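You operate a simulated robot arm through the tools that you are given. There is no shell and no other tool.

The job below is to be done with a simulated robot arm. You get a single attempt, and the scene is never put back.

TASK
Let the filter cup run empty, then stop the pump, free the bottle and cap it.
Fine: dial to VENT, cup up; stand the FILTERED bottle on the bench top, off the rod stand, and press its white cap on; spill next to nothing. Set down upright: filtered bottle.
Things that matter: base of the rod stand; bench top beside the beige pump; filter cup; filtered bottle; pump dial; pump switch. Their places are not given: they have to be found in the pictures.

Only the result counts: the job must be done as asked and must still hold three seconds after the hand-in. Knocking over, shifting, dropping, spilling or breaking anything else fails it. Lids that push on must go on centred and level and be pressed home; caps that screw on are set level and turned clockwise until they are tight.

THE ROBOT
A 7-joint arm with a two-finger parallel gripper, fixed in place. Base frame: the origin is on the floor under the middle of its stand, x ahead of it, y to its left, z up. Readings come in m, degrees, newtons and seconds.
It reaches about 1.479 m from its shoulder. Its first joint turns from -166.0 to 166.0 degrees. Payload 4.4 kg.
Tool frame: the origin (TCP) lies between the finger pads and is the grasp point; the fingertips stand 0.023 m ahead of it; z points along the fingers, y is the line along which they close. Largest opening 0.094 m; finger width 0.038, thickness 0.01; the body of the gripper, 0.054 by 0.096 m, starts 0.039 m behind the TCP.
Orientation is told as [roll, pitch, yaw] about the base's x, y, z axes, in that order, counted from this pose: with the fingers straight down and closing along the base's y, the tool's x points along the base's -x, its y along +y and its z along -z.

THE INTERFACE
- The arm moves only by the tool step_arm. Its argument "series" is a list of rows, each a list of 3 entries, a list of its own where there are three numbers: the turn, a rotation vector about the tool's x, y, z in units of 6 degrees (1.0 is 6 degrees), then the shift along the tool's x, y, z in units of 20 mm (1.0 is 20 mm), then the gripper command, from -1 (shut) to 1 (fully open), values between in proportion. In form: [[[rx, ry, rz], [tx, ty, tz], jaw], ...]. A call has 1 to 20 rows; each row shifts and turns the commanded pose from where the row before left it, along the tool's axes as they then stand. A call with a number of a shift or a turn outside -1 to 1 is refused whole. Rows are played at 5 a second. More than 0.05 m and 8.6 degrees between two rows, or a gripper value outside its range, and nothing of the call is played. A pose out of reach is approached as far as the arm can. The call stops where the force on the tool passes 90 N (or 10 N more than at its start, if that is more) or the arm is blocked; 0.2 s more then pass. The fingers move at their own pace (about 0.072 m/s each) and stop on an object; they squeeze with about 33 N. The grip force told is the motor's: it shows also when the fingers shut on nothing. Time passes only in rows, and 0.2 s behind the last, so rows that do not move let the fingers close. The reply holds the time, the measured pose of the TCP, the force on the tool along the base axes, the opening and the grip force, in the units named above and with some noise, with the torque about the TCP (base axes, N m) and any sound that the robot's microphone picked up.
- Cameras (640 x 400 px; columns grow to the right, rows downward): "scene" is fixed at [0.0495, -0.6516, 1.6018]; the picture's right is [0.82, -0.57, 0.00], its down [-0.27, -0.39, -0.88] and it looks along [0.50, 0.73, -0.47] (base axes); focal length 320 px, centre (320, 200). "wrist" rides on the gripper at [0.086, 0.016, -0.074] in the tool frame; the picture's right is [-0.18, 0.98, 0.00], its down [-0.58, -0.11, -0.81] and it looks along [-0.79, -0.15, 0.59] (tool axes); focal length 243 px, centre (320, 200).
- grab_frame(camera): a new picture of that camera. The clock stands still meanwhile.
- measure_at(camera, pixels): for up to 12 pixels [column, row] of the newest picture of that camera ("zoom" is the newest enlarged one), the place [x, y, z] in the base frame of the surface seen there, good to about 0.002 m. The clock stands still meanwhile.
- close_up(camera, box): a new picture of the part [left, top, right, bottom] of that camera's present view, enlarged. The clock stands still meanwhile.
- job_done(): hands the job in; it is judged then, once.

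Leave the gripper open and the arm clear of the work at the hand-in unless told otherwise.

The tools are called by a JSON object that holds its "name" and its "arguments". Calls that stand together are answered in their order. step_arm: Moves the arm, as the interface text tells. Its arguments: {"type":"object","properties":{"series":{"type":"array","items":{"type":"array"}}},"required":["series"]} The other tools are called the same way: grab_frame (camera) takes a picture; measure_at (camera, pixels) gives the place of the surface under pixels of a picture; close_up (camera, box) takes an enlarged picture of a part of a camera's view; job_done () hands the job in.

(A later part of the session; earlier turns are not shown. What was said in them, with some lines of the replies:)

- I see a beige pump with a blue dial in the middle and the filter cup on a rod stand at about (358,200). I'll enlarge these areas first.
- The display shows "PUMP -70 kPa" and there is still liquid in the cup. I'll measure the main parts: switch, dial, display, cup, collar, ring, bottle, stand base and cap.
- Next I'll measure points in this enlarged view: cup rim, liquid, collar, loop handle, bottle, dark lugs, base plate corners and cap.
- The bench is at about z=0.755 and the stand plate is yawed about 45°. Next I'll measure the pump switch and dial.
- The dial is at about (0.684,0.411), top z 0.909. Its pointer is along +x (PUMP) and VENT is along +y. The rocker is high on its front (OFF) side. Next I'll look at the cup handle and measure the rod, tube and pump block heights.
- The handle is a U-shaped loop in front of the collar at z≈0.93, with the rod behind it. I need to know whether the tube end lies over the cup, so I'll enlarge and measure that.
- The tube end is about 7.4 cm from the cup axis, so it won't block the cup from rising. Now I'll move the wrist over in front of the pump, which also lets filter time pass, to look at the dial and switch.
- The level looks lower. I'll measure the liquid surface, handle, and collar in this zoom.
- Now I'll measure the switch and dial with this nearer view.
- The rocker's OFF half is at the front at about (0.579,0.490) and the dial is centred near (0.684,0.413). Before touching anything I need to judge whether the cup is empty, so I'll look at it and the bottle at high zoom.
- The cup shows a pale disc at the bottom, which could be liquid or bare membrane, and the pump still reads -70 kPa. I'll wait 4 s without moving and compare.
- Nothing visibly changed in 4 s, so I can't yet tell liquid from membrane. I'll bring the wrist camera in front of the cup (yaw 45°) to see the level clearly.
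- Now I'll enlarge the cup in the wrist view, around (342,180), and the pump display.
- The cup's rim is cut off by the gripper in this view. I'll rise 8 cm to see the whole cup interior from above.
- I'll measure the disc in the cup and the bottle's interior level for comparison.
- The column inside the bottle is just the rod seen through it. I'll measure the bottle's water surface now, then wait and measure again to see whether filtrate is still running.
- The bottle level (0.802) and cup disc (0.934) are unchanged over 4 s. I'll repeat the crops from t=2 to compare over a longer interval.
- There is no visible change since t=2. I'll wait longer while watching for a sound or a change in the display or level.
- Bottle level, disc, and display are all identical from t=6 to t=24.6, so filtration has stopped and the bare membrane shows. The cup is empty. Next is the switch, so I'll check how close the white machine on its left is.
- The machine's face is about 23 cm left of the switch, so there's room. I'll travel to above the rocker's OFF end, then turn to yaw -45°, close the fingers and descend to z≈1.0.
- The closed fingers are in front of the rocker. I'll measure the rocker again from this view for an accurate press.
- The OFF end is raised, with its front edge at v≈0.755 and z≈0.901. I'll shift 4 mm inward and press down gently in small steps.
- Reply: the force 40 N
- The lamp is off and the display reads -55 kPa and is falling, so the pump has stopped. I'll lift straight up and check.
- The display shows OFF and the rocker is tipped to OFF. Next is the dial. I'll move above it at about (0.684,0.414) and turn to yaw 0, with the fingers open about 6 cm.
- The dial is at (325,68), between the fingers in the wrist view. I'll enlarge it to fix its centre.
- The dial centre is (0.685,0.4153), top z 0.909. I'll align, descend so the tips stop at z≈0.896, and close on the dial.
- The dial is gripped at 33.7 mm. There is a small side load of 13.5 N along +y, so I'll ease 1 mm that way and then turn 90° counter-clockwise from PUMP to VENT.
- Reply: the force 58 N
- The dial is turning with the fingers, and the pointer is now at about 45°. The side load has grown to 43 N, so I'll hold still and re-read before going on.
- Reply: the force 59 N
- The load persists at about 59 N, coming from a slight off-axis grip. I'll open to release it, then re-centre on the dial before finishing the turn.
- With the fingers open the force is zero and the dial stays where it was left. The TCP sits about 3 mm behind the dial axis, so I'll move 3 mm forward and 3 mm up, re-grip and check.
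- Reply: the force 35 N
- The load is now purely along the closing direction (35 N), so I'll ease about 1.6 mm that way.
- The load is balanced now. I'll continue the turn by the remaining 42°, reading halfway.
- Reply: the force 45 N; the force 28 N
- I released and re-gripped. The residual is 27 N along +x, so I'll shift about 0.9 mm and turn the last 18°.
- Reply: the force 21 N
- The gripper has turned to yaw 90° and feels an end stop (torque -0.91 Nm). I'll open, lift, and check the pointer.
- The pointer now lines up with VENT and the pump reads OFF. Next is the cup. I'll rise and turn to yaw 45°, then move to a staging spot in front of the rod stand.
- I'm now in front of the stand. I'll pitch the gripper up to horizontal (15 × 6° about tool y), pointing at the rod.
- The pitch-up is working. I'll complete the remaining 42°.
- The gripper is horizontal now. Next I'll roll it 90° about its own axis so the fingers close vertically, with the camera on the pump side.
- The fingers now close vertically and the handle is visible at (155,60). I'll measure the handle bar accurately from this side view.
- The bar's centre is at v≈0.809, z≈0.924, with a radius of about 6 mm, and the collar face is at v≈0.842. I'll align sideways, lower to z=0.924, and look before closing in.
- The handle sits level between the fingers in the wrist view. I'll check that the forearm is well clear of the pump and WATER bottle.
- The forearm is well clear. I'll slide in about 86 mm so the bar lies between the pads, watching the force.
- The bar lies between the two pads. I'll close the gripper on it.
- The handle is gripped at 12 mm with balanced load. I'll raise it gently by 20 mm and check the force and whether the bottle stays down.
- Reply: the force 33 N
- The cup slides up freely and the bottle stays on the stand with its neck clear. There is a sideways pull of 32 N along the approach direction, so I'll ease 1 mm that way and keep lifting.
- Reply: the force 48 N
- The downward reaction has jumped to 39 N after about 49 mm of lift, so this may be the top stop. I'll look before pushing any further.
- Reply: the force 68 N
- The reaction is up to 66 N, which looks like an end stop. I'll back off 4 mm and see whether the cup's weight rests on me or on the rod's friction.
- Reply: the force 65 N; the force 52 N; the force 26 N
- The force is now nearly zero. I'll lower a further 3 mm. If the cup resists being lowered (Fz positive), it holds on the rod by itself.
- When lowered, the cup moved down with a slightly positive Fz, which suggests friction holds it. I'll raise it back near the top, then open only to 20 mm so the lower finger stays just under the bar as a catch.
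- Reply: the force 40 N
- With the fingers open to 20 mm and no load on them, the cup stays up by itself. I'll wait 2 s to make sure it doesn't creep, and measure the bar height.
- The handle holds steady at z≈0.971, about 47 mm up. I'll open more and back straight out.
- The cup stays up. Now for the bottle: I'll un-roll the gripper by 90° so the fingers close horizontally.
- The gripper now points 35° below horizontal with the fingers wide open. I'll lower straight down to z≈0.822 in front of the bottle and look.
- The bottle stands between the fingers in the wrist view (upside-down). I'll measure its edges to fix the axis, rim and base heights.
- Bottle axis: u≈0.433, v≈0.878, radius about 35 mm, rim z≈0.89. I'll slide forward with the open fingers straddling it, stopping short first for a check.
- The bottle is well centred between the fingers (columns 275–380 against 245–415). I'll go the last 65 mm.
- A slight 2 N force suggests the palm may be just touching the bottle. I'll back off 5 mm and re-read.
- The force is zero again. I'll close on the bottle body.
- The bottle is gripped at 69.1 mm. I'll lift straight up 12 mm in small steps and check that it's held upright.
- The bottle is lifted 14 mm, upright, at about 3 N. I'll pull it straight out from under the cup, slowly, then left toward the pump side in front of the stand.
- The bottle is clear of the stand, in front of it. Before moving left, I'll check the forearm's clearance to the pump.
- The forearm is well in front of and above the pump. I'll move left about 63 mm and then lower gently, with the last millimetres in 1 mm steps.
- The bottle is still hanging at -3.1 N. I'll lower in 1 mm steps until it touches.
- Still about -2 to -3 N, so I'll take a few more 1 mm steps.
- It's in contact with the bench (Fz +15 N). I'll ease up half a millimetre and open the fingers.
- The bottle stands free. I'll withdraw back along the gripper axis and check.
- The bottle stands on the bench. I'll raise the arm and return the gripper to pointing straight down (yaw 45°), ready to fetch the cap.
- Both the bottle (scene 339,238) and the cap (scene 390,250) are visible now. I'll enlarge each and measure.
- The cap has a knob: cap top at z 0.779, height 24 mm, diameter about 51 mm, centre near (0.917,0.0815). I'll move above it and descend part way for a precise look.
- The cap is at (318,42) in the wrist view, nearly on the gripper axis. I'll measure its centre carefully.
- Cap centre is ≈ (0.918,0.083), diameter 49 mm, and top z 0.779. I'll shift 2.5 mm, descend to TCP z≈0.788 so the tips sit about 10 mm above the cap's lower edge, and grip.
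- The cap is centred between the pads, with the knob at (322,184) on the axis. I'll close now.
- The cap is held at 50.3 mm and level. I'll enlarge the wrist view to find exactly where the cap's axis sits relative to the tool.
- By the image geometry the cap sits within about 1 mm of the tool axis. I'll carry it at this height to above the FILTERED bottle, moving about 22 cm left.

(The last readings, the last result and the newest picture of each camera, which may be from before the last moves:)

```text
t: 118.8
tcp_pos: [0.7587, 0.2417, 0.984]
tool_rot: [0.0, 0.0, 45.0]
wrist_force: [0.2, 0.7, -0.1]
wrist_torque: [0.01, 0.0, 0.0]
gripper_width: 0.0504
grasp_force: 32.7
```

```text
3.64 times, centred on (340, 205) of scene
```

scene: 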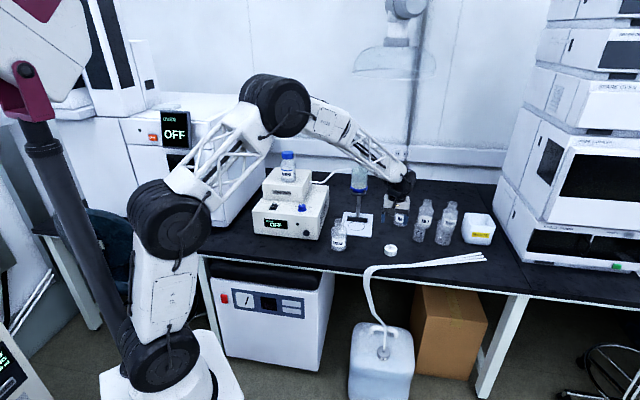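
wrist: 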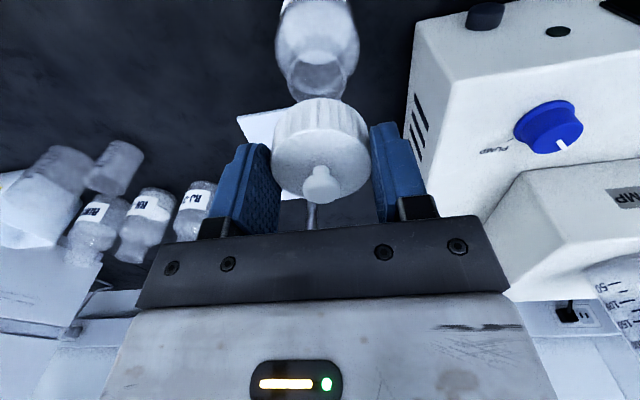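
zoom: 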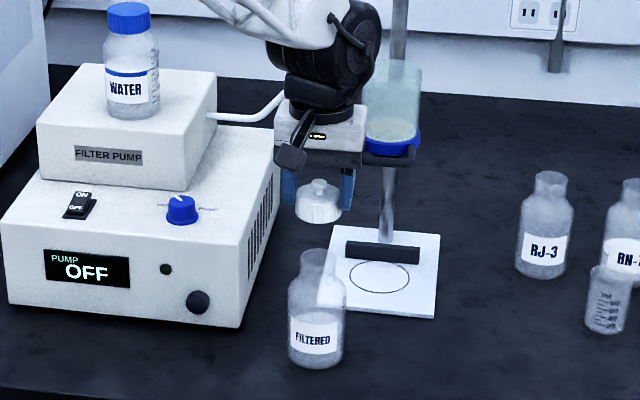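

The bottle rim is visible at about (318,72), just above the cap in the wrist image. I'll enlarge it to measure alignment.

{"name": "close_up", "arguments": {"camera": "wrist", "box": [260, 20, 380, 110]}}

{"name": "close_up", "arguments": {"camera": "wrist", "box": [280, 40, 360, 105]}}

```text
4.44 times, centred on (320, 65) of wrist
```

zoom: 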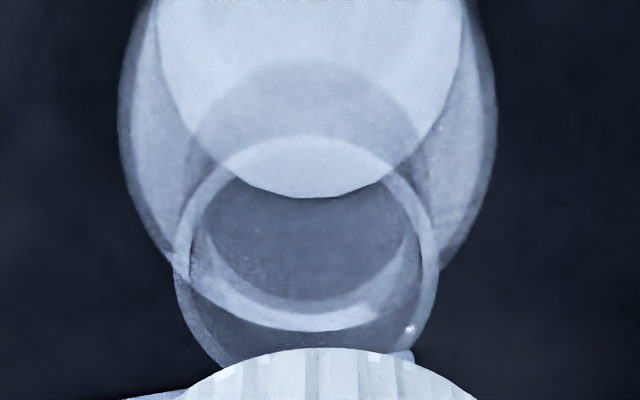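

```text
6.15 times, centred on (320, 72) of wrist
```

zoom: 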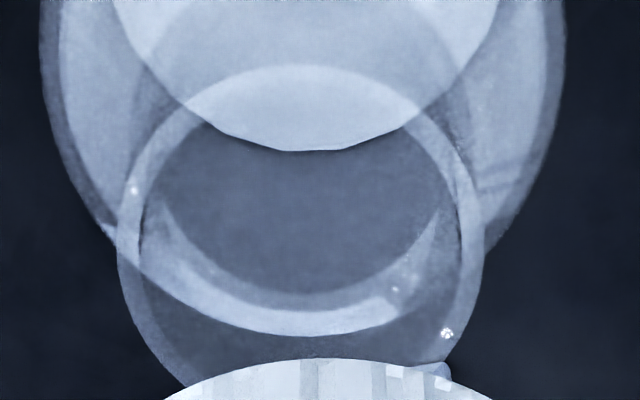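

{"name": "measure_at", "arguments": {"camera": "zoom", "pixels": [[120, 230], [123, 260], [482, 235], [480, 255], [300, 68], [230, 80], [370, 78], [133, 190], [447, 333], [130, 210], [475, 205], [200, 95]]}}

{"name": "measure_at", "arguments": {"camera": "zoom", "pixels": [[118, 240], [119, 235], [121, 245], [484, 240], [483, 230], [481, 245], [135, 300], [470, 300], [150, 340], [160, 130], [440, 120], [455, 150]]}}

```text
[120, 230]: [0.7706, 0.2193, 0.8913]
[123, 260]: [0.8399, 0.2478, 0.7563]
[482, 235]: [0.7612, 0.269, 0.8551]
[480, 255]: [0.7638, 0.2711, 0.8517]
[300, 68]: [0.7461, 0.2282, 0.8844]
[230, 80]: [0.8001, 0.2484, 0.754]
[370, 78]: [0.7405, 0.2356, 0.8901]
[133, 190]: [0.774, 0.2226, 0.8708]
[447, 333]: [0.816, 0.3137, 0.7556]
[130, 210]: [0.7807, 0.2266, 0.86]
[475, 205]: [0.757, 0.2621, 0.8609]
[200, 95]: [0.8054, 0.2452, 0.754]
```

```text
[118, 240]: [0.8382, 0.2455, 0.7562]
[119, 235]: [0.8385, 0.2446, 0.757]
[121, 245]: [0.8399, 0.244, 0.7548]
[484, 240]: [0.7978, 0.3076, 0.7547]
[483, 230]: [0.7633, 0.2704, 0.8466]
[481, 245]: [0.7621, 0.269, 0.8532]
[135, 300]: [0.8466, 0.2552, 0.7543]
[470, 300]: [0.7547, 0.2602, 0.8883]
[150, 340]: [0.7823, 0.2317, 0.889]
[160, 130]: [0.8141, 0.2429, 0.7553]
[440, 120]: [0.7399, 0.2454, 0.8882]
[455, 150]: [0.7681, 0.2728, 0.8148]
```

The rim top is z≈0.889. The bottle axis is about 2.3 mm to +u of the tool axis, but the front-back offset is less certain from this angle. I'll rotate the wrist to yaw -45° so the camera sees that direction along its columns.

{"name": "step_arm", "arguments": {"series": [[[0, 0, 0], [0, -0.11, 0], -1], [[0, 0, 1], [0, 0, 0], -1], [[0, 0, 1], [0, 0, 0], -1], [[0, 0, 1], [0, 0, 0], -1], [[0, 0, 1], [0, 0, 0], -1], [[0, 0, 1], [0, 0, 0], -1], [[0, 0, 1], [0, 0, 0], -1], [[0, 0, 1], [0, 0, 0], -1], [[0, 0, 1], [0, 0, 0], -1], [[0, 0, 1], [0, 0, 0], -1], [[0, 0, 1], [0, 0, 0], -1], [[0, 0, 1], [0, 0, 0], -1], [[0, 0, 1], [0, 0, 0], -1], [[0, 0, 1], [0, 0, 0], -1], [[0, 0, 1], [0, 0, 0], -1], [[0, 0, 1], [0, 0, 0], -1], [[0, 0, 0], [0, 0, 0], -1]]}}

{"name": "close_up", "arguments": {"camera": "wrist", "box": [280, 40, 360, 105]}}

{"name": "close_up", "arguments": {"camera": "wrist", "box": [260, 90, 380, 210]}}

```text
t: 122.4
tcp_pos: [0.7626, 0.2399, 0.9839]
tool_rot: [0.1, 0.0, -45.1]
wrist_force: [-0.3, -0.2, -0.2]
wrist_torque: [-0.02, -0.02, -0.02]
gripper_width: 0.05
grasp_force: 32.9
```

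```text
6.15 times, centred on (320, 72) of wrist
```

zoom: 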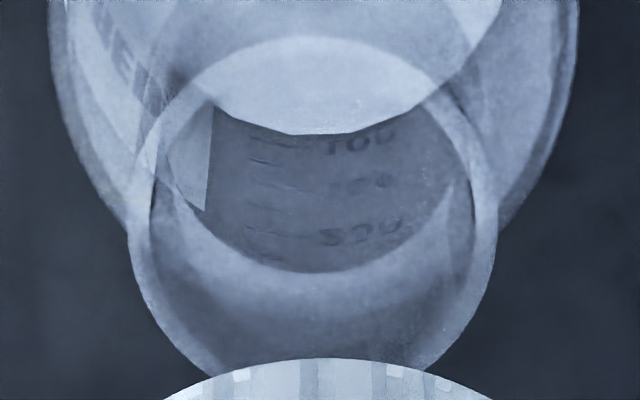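

```text
3.33 times, centred on (320, 150) of wrist
```

zoom: 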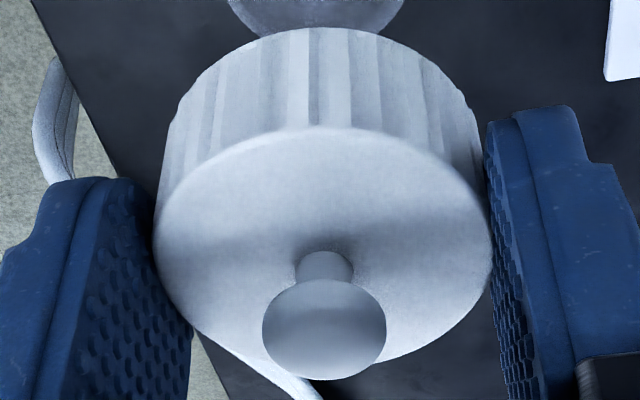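

In this view the rim centre is at column 318.7 (about 1 mm off in v). The TCP reading may also have shifted slightly in the rotation, so I'll take a couple of still readings to average.

{"name": "step_arm", "arguments": {"series": [[[0, 0, 0], [0, 0, 0], -1]]}}

{"name": "step_arm", "arguments": {"series": [[[0, 0, 0], [0, 0, 0], -1]]}}

{"name": "step_arm", "arguments": {"series": [[[0, 0, 0], [0, 0, 0], -1]]}}

{"name": "close_up", "arguments": {"camera": "wrist", "box": [285, 45, 355, 88]}}

{"name": "measure_at", "arguments": {"camera": "zoom", "pixels": [[110, 250], [115, 280], [120, 300], [515, 260], [520, 290], [510, 310], [300, 58], [230, 75], [380, 75], [130, 330], [500, 330], [160, 140]]}}

```text
t: 122.8
tcp_pos: [0.7616, 0.2407, 0.9848]
tool_rot: [0.0, -0.1, -45.1]
wrist_force: [0.1, 0.4, -1.1]
wrist_torque: [-0.03, 0.04, 0.01]
gripper_width: 0.05
grasp_force: 33.6
```

```text
t: 123.2
tcp_pos: [0.7621, 0.2411, 0.984]
tool_rot: [0.1, -0.1, -45.0]
wrist_force: [-0.6, -0.1, -0.6]
wrist_torque: [0.01, 0.0, -0.04]
gripper_width: 0.0503
grasp_force: 32.9
```

```text
t: 123.6
tcp_pos: [0.7618, 0.2406, 0.9842]
tool_rot: [0.0, 0.1, -44.9]
wrist_force: [0.3, 0.9, -0.4]
wrist_torque: [-0.04, -0.04, -0.01]
gripper_width: 0.0503
grasp_force: 33.2
```

```text
9.14 times, centred on (320, 66) of wrist
```

zoom: 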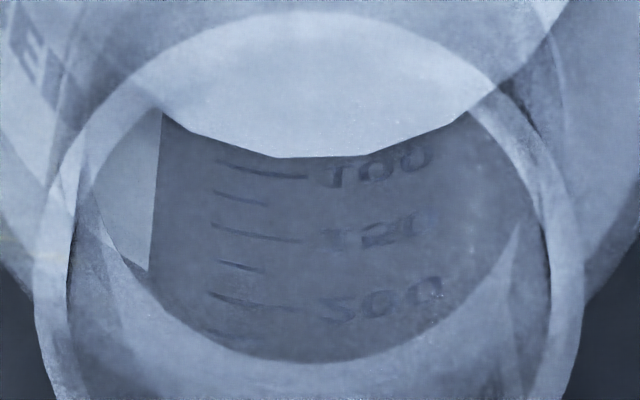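

```text
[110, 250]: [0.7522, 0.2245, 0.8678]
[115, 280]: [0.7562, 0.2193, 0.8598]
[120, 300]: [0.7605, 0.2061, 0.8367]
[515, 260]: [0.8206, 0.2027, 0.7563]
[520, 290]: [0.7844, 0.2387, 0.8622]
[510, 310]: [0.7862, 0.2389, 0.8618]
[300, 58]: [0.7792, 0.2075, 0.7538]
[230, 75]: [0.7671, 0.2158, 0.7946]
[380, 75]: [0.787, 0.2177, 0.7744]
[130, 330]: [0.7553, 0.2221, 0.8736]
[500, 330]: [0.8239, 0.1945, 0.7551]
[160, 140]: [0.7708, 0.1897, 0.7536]
```

I'll cross-check the sideways alignment with the fixed camera by enlarging the cap and bottle neck together.

{"name": "close_up", "arguments": {"camera": "scene", "box": [320, 188, 360, 228]}}

{"name": "close_up", "arguments": {"camera": "scene", "box": [326, 195, 356, 214]}}

{"name": "close_up", "arguments": {"camera": "scene", "box": [326, 213, 356, 232]}}

```text
10.00 times, centred on (340, 208) of scene
```

zoom: 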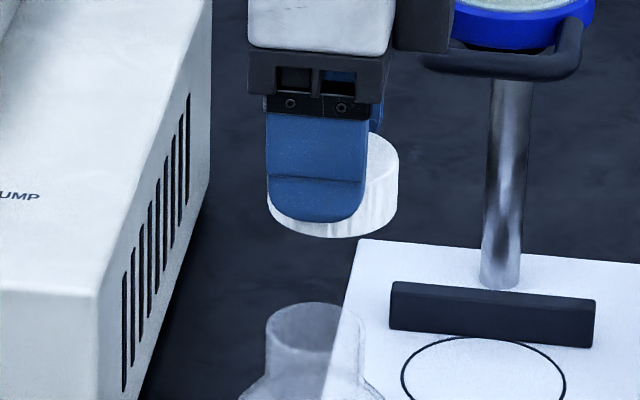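

```text
16.00 times, centred on (341, 204) of scene
```

zoom: 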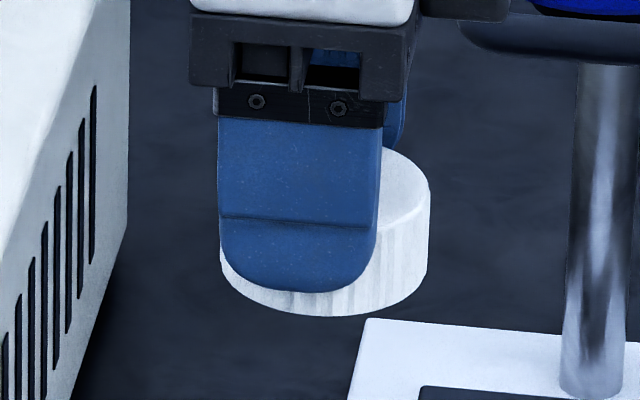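

```text
16.00 times, centred on (341, 222) of scene
```

zoom: 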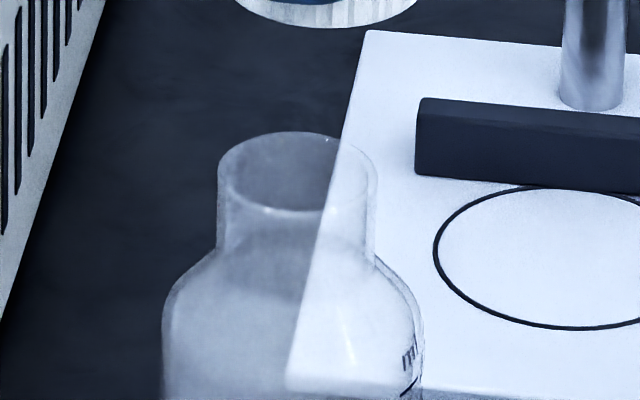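

{"name": "close_up", "arguments": {"camera": "scene", "box": [321, 198, 361, 223]}}

{"name": "measure_at", "arguments": {"camera": "zoom", "pixels": [[324, 298], [324, 303], [400, 260], [410, 250], [260, 285], [300, 300], [360, 295], [420, 220], [415, 200], [280, 296], [380, 285], [340, 300]]}}

{"name": "close_up", "arguments": {"camera": "scene", "box": [321, 210, 361, 235]}}

{"name": "measure_at", "arguments": {"camera": "zoom", "pixels": [[297, 225], [297, 235], [297, 245], [280, 235], [310, 235], [260, 235], [340, 235], [297, 215], [240, 230], [360, 235], [297, 205], [225, 200]]}}

```text
16.00 times, centred on (341, 210) of scene
```

zoom: 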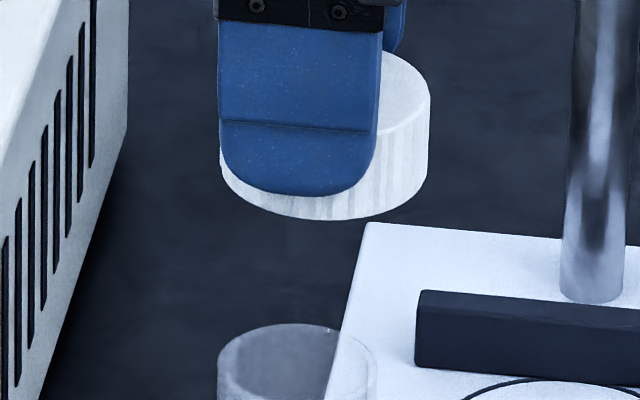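

```text
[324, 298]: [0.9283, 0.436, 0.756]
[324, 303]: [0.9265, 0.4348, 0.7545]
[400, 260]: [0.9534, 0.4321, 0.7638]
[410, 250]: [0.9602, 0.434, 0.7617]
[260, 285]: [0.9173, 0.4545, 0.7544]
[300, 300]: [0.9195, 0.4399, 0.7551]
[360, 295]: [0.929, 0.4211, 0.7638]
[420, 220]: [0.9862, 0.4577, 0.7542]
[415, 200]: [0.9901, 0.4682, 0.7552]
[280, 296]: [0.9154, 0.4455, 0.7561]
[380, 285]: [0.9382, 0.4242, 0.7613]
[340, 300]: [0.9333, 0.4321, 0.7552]
```

```text
16.00 times, centred on (341, 222) of scene
```

zoom: 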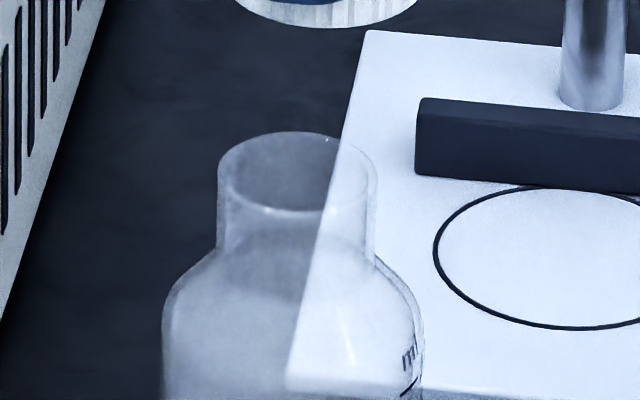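

```text
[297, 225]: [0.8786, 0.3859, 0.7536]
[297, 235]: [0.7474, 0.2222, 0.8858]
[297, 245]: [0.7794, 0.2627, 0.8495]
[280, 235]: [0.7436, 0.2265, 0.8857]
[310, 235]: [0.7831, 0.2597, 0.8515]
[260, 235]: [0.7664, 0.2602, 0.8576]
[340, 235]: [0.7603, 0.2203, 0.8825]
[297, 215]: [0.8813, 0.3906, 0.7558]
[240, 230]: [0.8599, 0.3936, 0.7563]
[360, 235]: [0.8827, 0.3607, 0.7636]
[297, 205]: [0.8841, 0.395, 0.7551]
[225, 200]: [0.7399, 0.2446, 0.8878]
```

Bottle axis from the fixed camera is (u,v)≈(0.368,0.7077). Now I'll measure the cap the same way, with correctly placed pixels.

{"name": "close_up", "arguments": {"camera": "scene", "box": [321, 198, 361, 223]}}

{"name": "measure_at", "arguments": {"camera": "zoom", "pixels": [[325, 206], [325, 212], [300, 208], [360, 205], [390, 190], [400, 150], [415, 130], [422, 160], [405, 180], [240, 190], [270, 204], [425, 120]]}}

{"name": "measure_at", "arguments": {"camera": "zoom", "pixels": [[340, 208], [345, 200], [375, 198], [395, 170], [385, 185], [410, 165], [418, 145], [380, 175], [390, 160], [230, 185], [255, 200], [285, 207]]}}

```text
16.00 times, centred on (341, 210) of scene
```

zoom: 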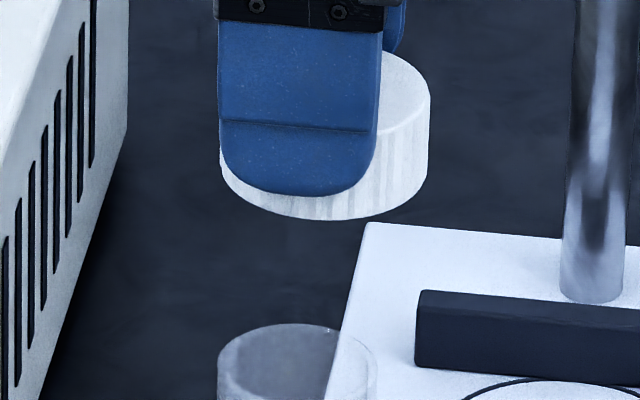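

```text
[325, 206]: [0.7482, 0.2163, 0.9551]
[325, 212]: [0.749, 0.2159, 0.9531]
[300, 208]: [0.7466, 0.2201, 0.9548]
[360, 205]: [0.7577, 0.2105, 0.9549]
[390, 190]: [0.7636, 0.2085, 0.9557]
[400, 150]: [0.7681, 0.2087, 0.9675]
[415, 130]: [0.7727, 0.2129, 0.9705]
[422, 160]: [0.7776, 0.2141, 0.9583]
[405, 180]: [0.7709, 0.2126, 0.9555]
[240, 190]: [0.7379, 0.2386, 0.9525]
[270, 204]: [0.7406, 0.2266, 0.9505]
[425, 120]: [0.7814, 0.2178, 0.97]
```

```text
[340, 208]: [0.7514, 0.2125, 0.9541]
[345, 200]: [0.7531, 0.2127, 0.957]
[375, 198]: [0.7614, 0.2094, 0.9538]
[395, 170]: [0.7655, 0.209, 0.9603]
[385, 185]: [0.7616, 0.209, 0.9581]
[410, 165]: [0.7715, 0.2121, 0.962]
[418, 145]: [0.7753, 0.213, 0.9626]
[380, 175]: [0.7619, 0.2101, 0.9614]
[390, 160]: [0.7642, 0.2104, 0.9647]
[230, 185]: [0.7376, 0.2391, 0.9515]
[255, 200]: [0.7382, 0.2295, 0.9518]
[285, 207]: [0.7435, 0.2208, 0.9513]
```

Both cameras agree the cap sits off along tool x. The fixed camera shows the cap about 5 mm right of the neck axis, and the wrist columns show about 1 mm in v. I'll correct by 4.5 mm left and 1 mm toward the front, lower 3 cm and recheck.

{"name": "step_arm", "arguments": {"series": [[[0, 0, 0], [0.225, -0.05, 0], -1], [[0, 0, 0], [0, 0, 0.5], -1], [[0, 0, 0], [0, 0, 0.5], -1], [[0, 0, 0], [0, 0, 0.5], -1], [[0, 0, 0], [0, 0, 0], -1]]}}

{"name": "close_up", "arguments": {"camera": "scene", "box": [319, 205, 359, 230]}}

{"name": "close_up", "arguments": {"camera": "wrist", "box": [270, 50, 370, 150]}}

```text
t: 124.8
tcp_pos: [0.7564, 0.2431, 0.957]
tool_rot: [0.0, 0.0, -44.9]
wrist_force: [0.0, -0.4, 0.2]
wrist_torque: [0.03, -0.01, -0.04]
gripper_width: 0.0503
grasp_force: 33.4
```

```text
16.00 times, centred on (339, 218) of scene
```

zoom: 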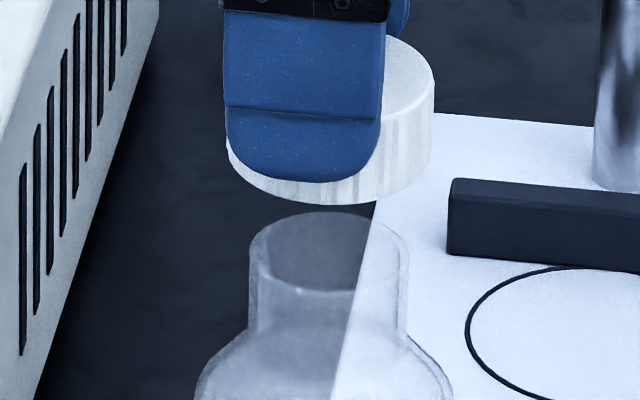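

```text
4.00 times, centred on (320, 100) of wrist
```

zoom: 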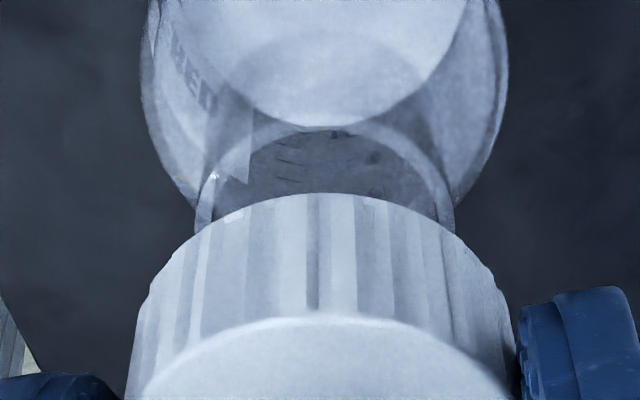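

The fixed camera now shows cap and neck aligned within about 0.5 mm. I'll enlarge the wrist view for the other direction.

{"name": "close_up", "arguments": {"camera": "wrist", "box": [280, 75, 360, 125]}}

{"name": "close_up", "arguments": {"camera": "wrist", "box": [265, 95, 375, 195]}}

```text
8.00 times, centred on (320, 100) of wrist
```

zoom: 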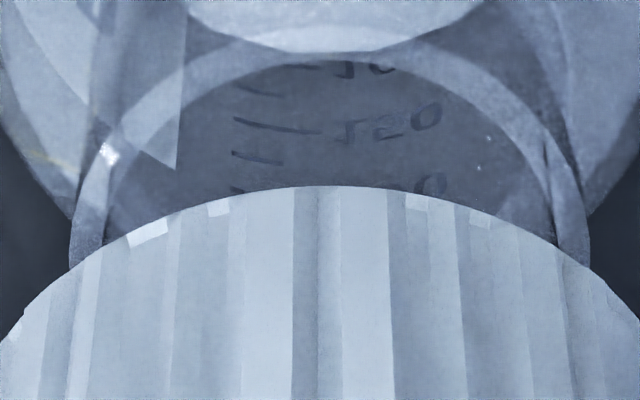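

```text
4.00 times, centred on (320, 145) of wrist
```

zoom: 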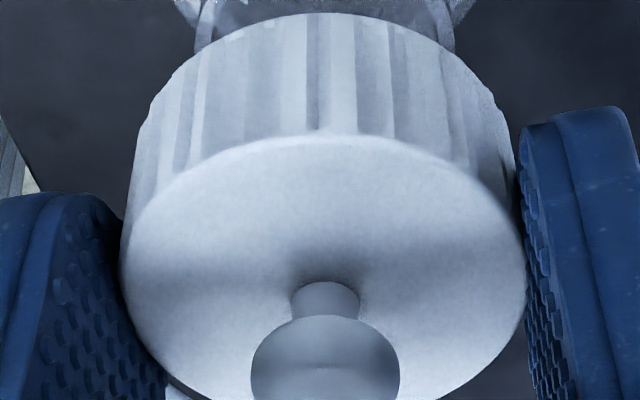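

Rim centre is at column 321.2 against the cap's stem at 321.2, so alignment is within about half a millimetre. I'll lower until just above the rim, then in 2 mm steps while watching the force.

{"name": "step_arm", "arguments": {"series": [[[0, 0, 0], [0, 0.015, 0.4], -1], [[0, 0, 0], [0, 0, 0.4], -1], [[0, 0, 0], [0, 0, 0.4], -1], [[0, 0, 0], [0, 0, 0.25], -1], [[0, 0, 0], [0, 0, 0], -1]]}}

{"name": "close_up", "arguments": {"camera": "scene", "box": [319, 205, 359, 230]}}

{"name": "close_up", "arguments": {"camera": "wrist", "box": [270, 60, 370, 160]}}

```text
t: 126.0
tcp_pos: [0.7587, 0.2439, 0.9246]
tool_rot: [0.0, 0.0, -45.0]
wrist_force: [0.2, 1.0, 1.0]
wrist_torque: [-0.05, -0.01, 0.0]
gripper_width: 0.0502
grasp_force: 32.6
```

```text
16.00 times, centred on (339, 218) of scene
```

zoom: 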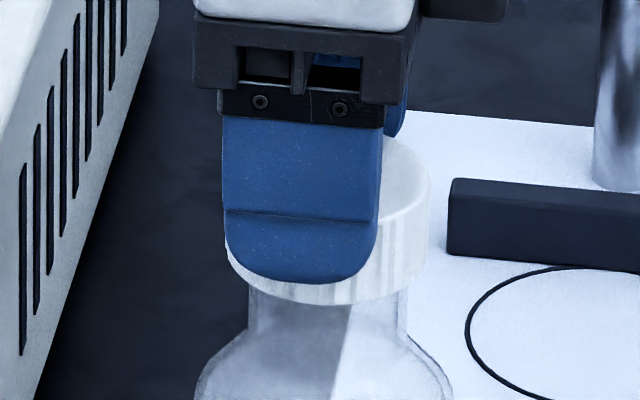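

```text
4.00 times, centred on (320, 110) of wrist
```

zoom: 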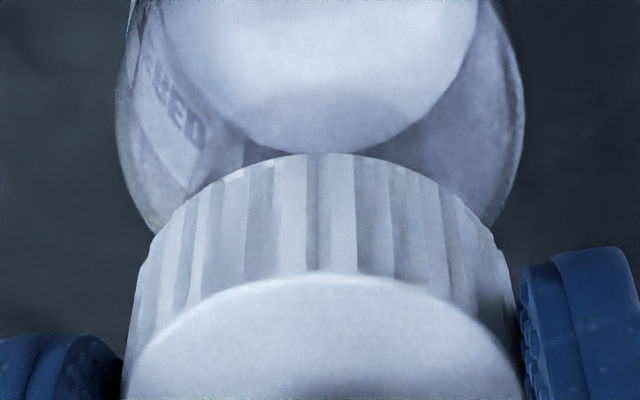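

Cap and neck columns match (mid 328 for both) and the cap is about to touch the rim. I'll go down in 2 mm steps.

{"name": "step_arm", "arguments": {"series": [[[0, 0, 0], [0, 0, 0.1], -1], [[0, 0, 0], [0, 0, 0.1], -1], [[0, 0, 0], [0, 0, 0.1], -1], [[0, 0, 0], [0, 0, 0], -1]]}}

```text
t: 127.0
tcp_pos: [0.7572, 0.2429, 0.9182]
tool_rot: [0.1, 0.1, -44.9]
wrist_force: [1.2, 1.0, 0.2]
wrist_torque: [0.04, 0.01, 0.01]
gripper_width: 0.0501
grasp_force: 32.9
```

There is no resistance with the cap's lower edge now about 4 mm below the rim, so it's sliding over the neck. I'll continue.

{"name": "step_arm", "arguments": {"series": [[[0, 0, 0], [0, 0, 0.1], -1], [[0, 0, 0], [0, 0, 0.1], -1], [[0, 0, 0], [0, 0, 0.1], -1], [[0, 0, 0], [0, 0, 0], -1]]}}

{"name": "close_up", "arguments": {"camera": "scene", "box": [319, 205, 359, 230]}}

```text
t: 128.0
tcp_pos: [0.7595, 0.2422, 0.9123]
tool_rot: [0.0, 0.1, -45.0]
wrist_force: [0.6, -0.5, -1.1]
wrist_torque: [0.03, 0.04, 0.03]
gripper_width: 0.0503
grasp_force: 33.7
```

```text
16.00 times, centred on (339, 218) of scene
```

zoom: 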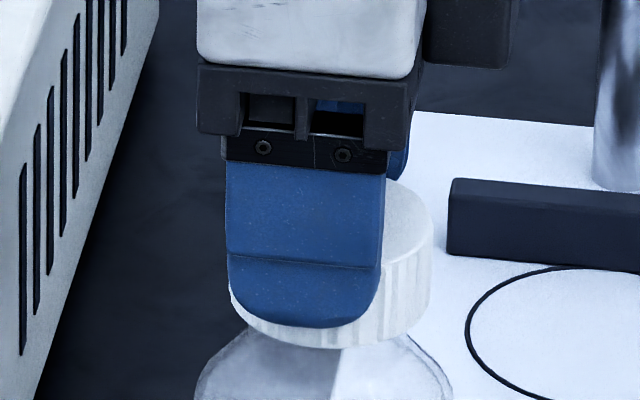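

{"name": "step_arm", "arguments": {"series": [[[0, 0, 0], [0, 0, 0.1], -1], [[0, 0, 0], [0, 0, 0.1], -1], [[0, 0, 0], [0, 0, 0], -1]]}}

{"name": "step_arm", "arguments": {"series": [[[0, 0, 0], [0, 0, 0.1], -1], [[0, 0, 0], [0, 0, 0], -1]]}}

```text
t: 128.8
tcp_pos: [0.7587, 0.2422, 0.9078]
tool_rot: [0.0, -0.1, -45.0]
wrist_force: [-0.6, -0.9, 0.4]
wrist_torque: [-0.01, 0.0, -0.05]
gripper_width: 0.0503
grasp_force: 32.5
```

```text
t: 129.4
tcp_pos: [0.7578, 0.242, 0.9068]
tool_rot: [0.0, 0.0, -45.0]
wrist_force: [0.7, 1.3, 0.3]
wrist_torque: [-0.01, 0.0, 0.01]
gripper_width: 0.0503
grasp_force: 33.0
```

Still free. I'll continue with 1–2 mm steps.

{"name": "step_arm", "arguments": {"series": [[[0, 0, 0], [0, 0, 0.1], -1], [[0, 0, 0], [0, 0, 0], -1]]}}

{"name": "step_arm", "arguments": {"series": [[[0, 0, 0], [0, 0, 0.1], -1], [[0, 0, 0], [0, 0, 0], -1]]}}

{"name": "close_up", "arguments": {"camera": "scene", "box": [319, 205, 359, 230]}}

```text
t: 130.0
tcp_pos: [0.7575, 0.2416, 0.9045]
tool_rot: [0.0, 0.0, -45.0]
wrist_force: [1.0, 0.1, -0.9]
wrist_torque: [-0.03, -0.01, -0.02]
gripper_width: 0.0503
grasp_force: 32.7
```

```text
t: 130.6
tcp_pos: [0.7584, 0.2442, 0.9038]
tool_rot: [0.1, -0.1, -45.0]
wrist_force: [-3.4, -2.2, 23.4]
wrist_torque: [-0.19, 0.12, 0.0]
gripper_width: 0.0502
grasp_force: 32.3
heard: snap
```

```text
16.00 times, centred on (339, 218) of scene
```

zoom: 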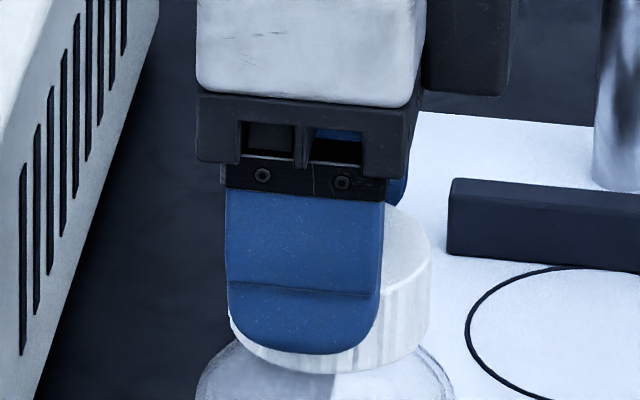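

I heard a snap at 23 N, so the cap has clicked on. I'll give one more gentle 1 mm press to confirm it's fully home.

{"name": "step_arm", "arguments": {"series": [[[0, 0, 0], [0, 0, 0.05], -1], [[0, 0, 0], [0, 0, 0], -1]]}}

```text
t: 131.2
tcp_pos: [0.7599, 0.243, 0.9027]
tool_rot: [0.1, -0.1, -45.0]
wrist_force: [-8.1, -6.6, 38.5]
wrist_torque: [-0.32, 0.11, -0.03]
gripper_width: 0.0504
grasp_force: 32.9
```

It's firm at 38 N with no further travel. I'll ease off, open the fingers and rise straight up.

{"name": "step_arm", "arguments": {"series": [[[0, 0, 0], [0, 0, -0.05], -1], [[0, 0, 0], [0, 0, -0.03], -1], [[0, 0, 0], [0, 0, 0], 0.6], [[0, 0, 0], [0, 0, 0], 0.6], [[0, 0, 0], [0, 0, 0], 0.6]]}}

{"name": "close_up", "arguments": {"camera": "scene", "box": [319, 205, 359, 245]}}

{"name": "close_up", "arguments": {"camera": "wrist", "box": [220, 40, 440, 230]}}

```text
t: 132.4
tcp_pos: [0.7594, 0.2432, 0.9047]
tool_rot: [0.0, 0.1, -45.0]
wrist_force: [-0.7, 0.5, 0.0]
wrist_torque: [0.02, -0.01, -0.01]
gripper_width: 0.0754
grasp_force: 0.0
```

```text
10.00 times, centred on (339, 225) of scene
```

zoom: 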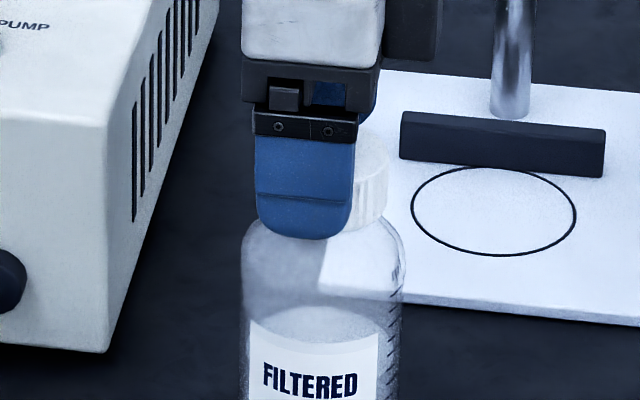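

```text
2.11 times, centred on (330, 135) of wrist
```

zoom: 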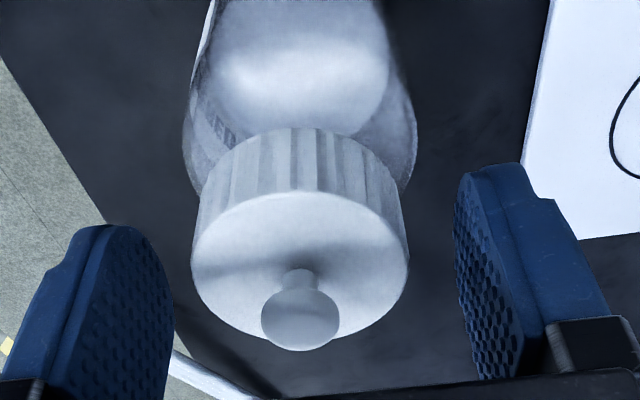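

Released cleanly. I'll rise 16 cm and inspect the whole scene.

{"name": "step_arm", "arguments": {"series": [[[0, 0, 0], [0, 0, -0.4], 0.6], [[0, 0, 0], [0, 0, -0.6], 0.6], [[0, 0, 0], [0, 0, -1], 0.6], [[0, 0, 0], [0, 0, -1], 0.6], [[0, 0, 0], [0, 0, -1], 0.6], [[0, 0, 0], [0, 0, -1], 0.6], [[0, 0, 0], [0, 0, -1], 0.6], [[0, 0, 0], [0, 0, -1], 0.6], [[0, 0, 0], [0, 0, -1], 0.6], [[0, 0, 0], [0, 0, -1], 0.6]]}}

{"name": "grab_frame", "arguments": {"camera": "scene"}}

{"name": "close_up", "arguments": {"camera": "scene", "box": [319, 205, 359, 255]}}

{"name": "close_up", "arguments": {"camera": "scene", "box": [240, 150, 400, 255]}}

```text
t: 134.6
tcp_pos: [0.758, 0.2397, 1.0837]
tool_rot: [0.0, 0.1, -45.0]
wrist_force: [0.2, -0.3, -0.5]
wrist_torque: [-0.05, 0.02, 0.0]
gripper_width: 0.0754
grasp_force: 0.0
```

```text
taken
```

scene: 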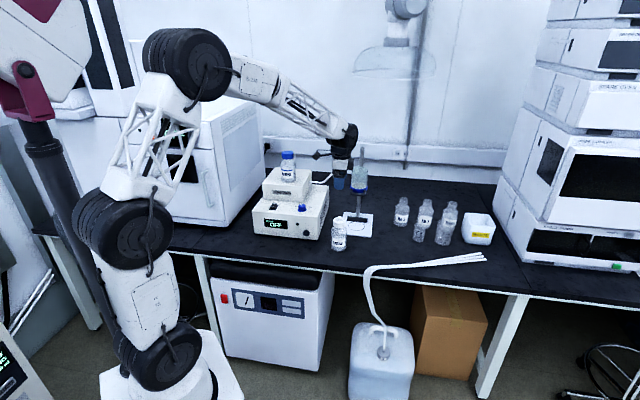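

```text
8.00 times, centred on (339, 230) of scene
```

zoom: 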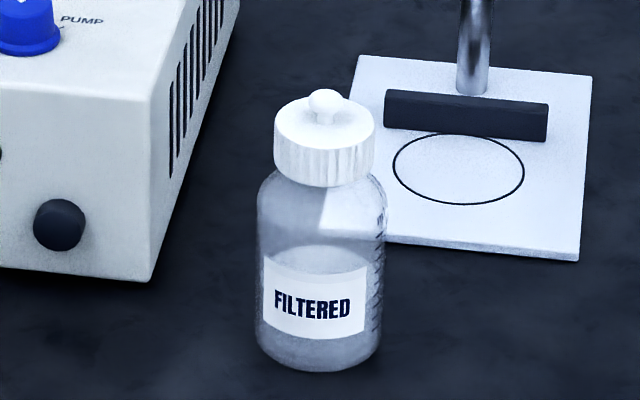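

```text
3.81 times, centred on (320, 202) of scene
```

zoom: 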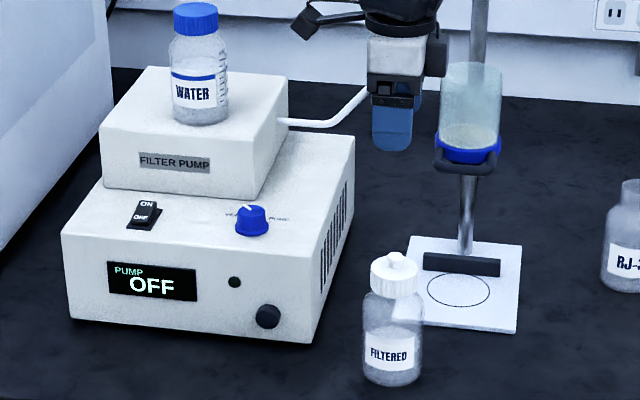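

The cap looks centred and level on the upright bottle, the pump is OFF, the dial is at VENT and the cup is up. I'll verify the cap's level and the handle height with measurements.

{"name": "close_up", "arguments": {"camera": "scene", "box": [326, 210, 356, 230]}}

{"name": "measure_at", "arguments": {"camera": "zoom", "pixels": [[215, 245], [380, 245], [260, 220], [350, 225], [300, 270], [250, 265], [350, 268], [230, 215], [370, 210], [300, 165], [240, 250], [330, 260]]}}

{"name": "close_up", "arguments": {"camera": "scene", "box": [340, 150, 385, 210]}}

{"name": "close_up", "arguments": {"camera": "scene", "box": [275, 195, 325, 225]}}

```text
16.00 times, centred on (341, 220) of scene
```

zoom: 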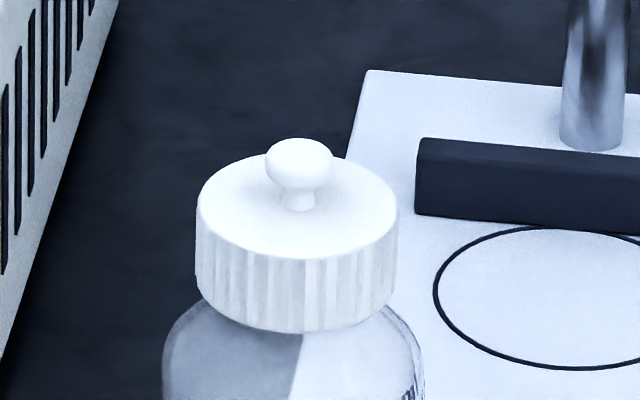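

```text
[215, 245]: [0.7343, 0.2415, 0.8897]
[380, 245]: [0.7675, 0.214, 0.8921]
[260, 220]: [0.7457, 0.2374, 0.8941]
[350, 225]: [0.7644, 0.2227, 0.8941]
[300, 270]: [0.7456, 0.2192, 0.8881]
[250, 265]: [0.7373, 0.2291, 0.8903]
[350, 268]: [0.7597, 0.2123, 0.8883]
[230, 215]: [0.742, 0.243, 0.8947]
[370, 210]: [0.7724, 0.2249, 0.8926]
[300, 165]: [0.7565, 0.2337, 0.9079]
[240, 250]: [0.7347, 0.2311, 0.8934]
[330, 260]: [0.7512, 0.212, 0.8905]
```

```text
6.67 times, centred on (362, 180) of scene
```

zoom: 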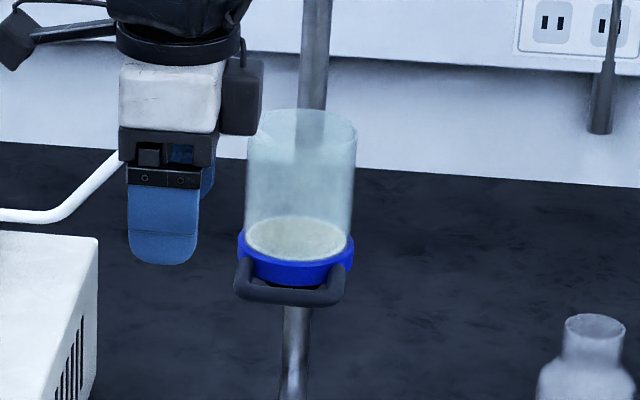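

```text
12.80 times, centred on (300, 210) of scene
```

zoom: 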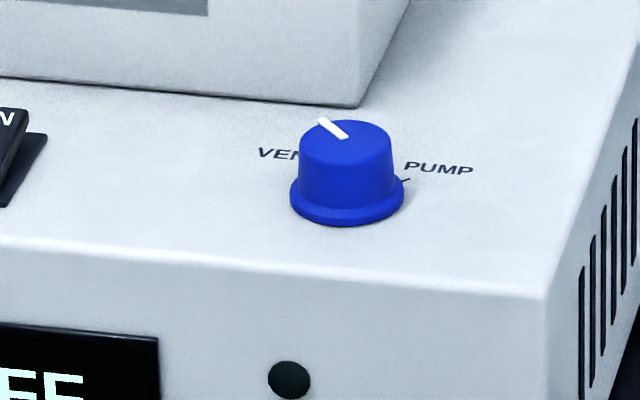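

The cap top is level (0.893–0.895) and the dial points to VENT. I'll open the gripper fully, back the arm away from the bench, and do a final check of the cup height and display.

{"name": "step_arm", "arguments": {"series": [[[0, 0, 0], [0, -0.8, -0.5], 1], [[0, 0, 0], [0, -1, -0.5], 1], [[0, 0, 0], [0, -1, -0.5], 1], [[0, 0, 0], [0, -1, -0.5], 1], [[0, 0, 0], [0, -1, -0.5], 1], [[0, 0, 0], [0, -1, -0.5], 1], [[0, 0, 0], [0, -1, 0], 1], [[0, 0, 0], [0, -1, 0], 1], [[0, 0, 0], [0, -1, 0], 1], [[0, 0, 0], [0, 0, 0], 1]]}}

{"name": "grab_frame", "arguments": {"camera": "scene"}}

{"name": "close_up", "arguments": {"camera": "scene", "box": [325, 150, 395, 210]}}

{"name": "measure_at", "arguments": {"camera": "zoom", "pixels": [[300, 300], [290, 296], [310, 300], [240, 285], [340, 290], [300, 270], [300, 235], [280, 298], [320, 300], [310, 160]]}}

```text
t: 136.8
tcp_pos: [0.633, 0.1197, 1.1457]
tool_rot: [0.0, 0.1, -45.0]
wrist_force: [-0.1, -0.1, 0.3]
wrist_torque: [-0.01, 0.03, 0.0]
gripper_width: 0.0941
grasp_force: 0.1
```

```text
taken
```

scene: 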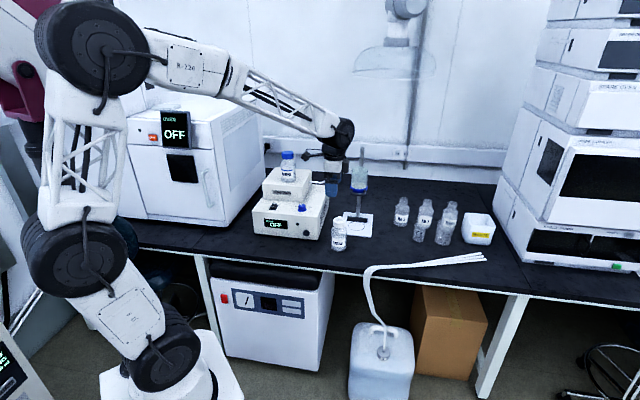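

```text
6.67 times, centred on (360, 180) of scene
```

zoom: 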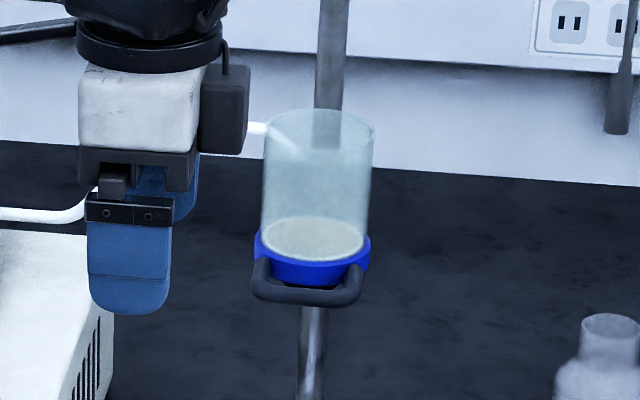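

```text
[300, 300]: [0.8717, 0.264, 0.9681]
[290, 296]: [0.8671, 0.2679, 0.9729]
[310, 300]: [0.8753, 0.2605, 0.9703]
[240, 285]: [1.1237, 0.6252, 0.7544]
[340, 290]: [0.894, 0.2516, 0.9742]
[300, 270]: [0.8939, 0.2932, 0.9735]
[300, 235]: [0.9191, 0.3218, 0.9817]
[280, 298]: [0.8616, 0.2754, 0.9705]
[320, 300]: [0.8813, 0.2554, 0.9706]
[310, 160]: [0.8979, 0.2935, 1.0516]
```

Final check: the cup stays up at about +48 mm, the pump reads OFF, the dial is at VENT, and the capped FILTERED bottle stands upright on the bench off the stand. The gripper is open and clear, so I'm handing the job in.

{"name": "job_done", "arguments": {}}

```text
The job is handed in.
```

The job is handed in. The FILTERED bottle now stands upright on the bench to the right of the beige pump, clear of the rod stand, with its white cap pressed on.

- **Filter cup:** I judged the cup empty because the liquid levels and the display did not change from 6 s to 25 s. I never saw liquid actually draining, so this rests on there being no change.
- **Pump:** The switch is at OFF and the display reads OFF. The dial points to VENT.
- **Cup:** It is raised about 48 mm, to where it met a firm stop. It was still holding there by itself at the last check.
- **Cap:** It went on centred and level. It snapped at about 23 N and did not move further at 38 N.
- **Spills and other items:** I saw no spill, and nothing else looked moved in the last pictures.

The gripper is open and the arm is backed away from the work.
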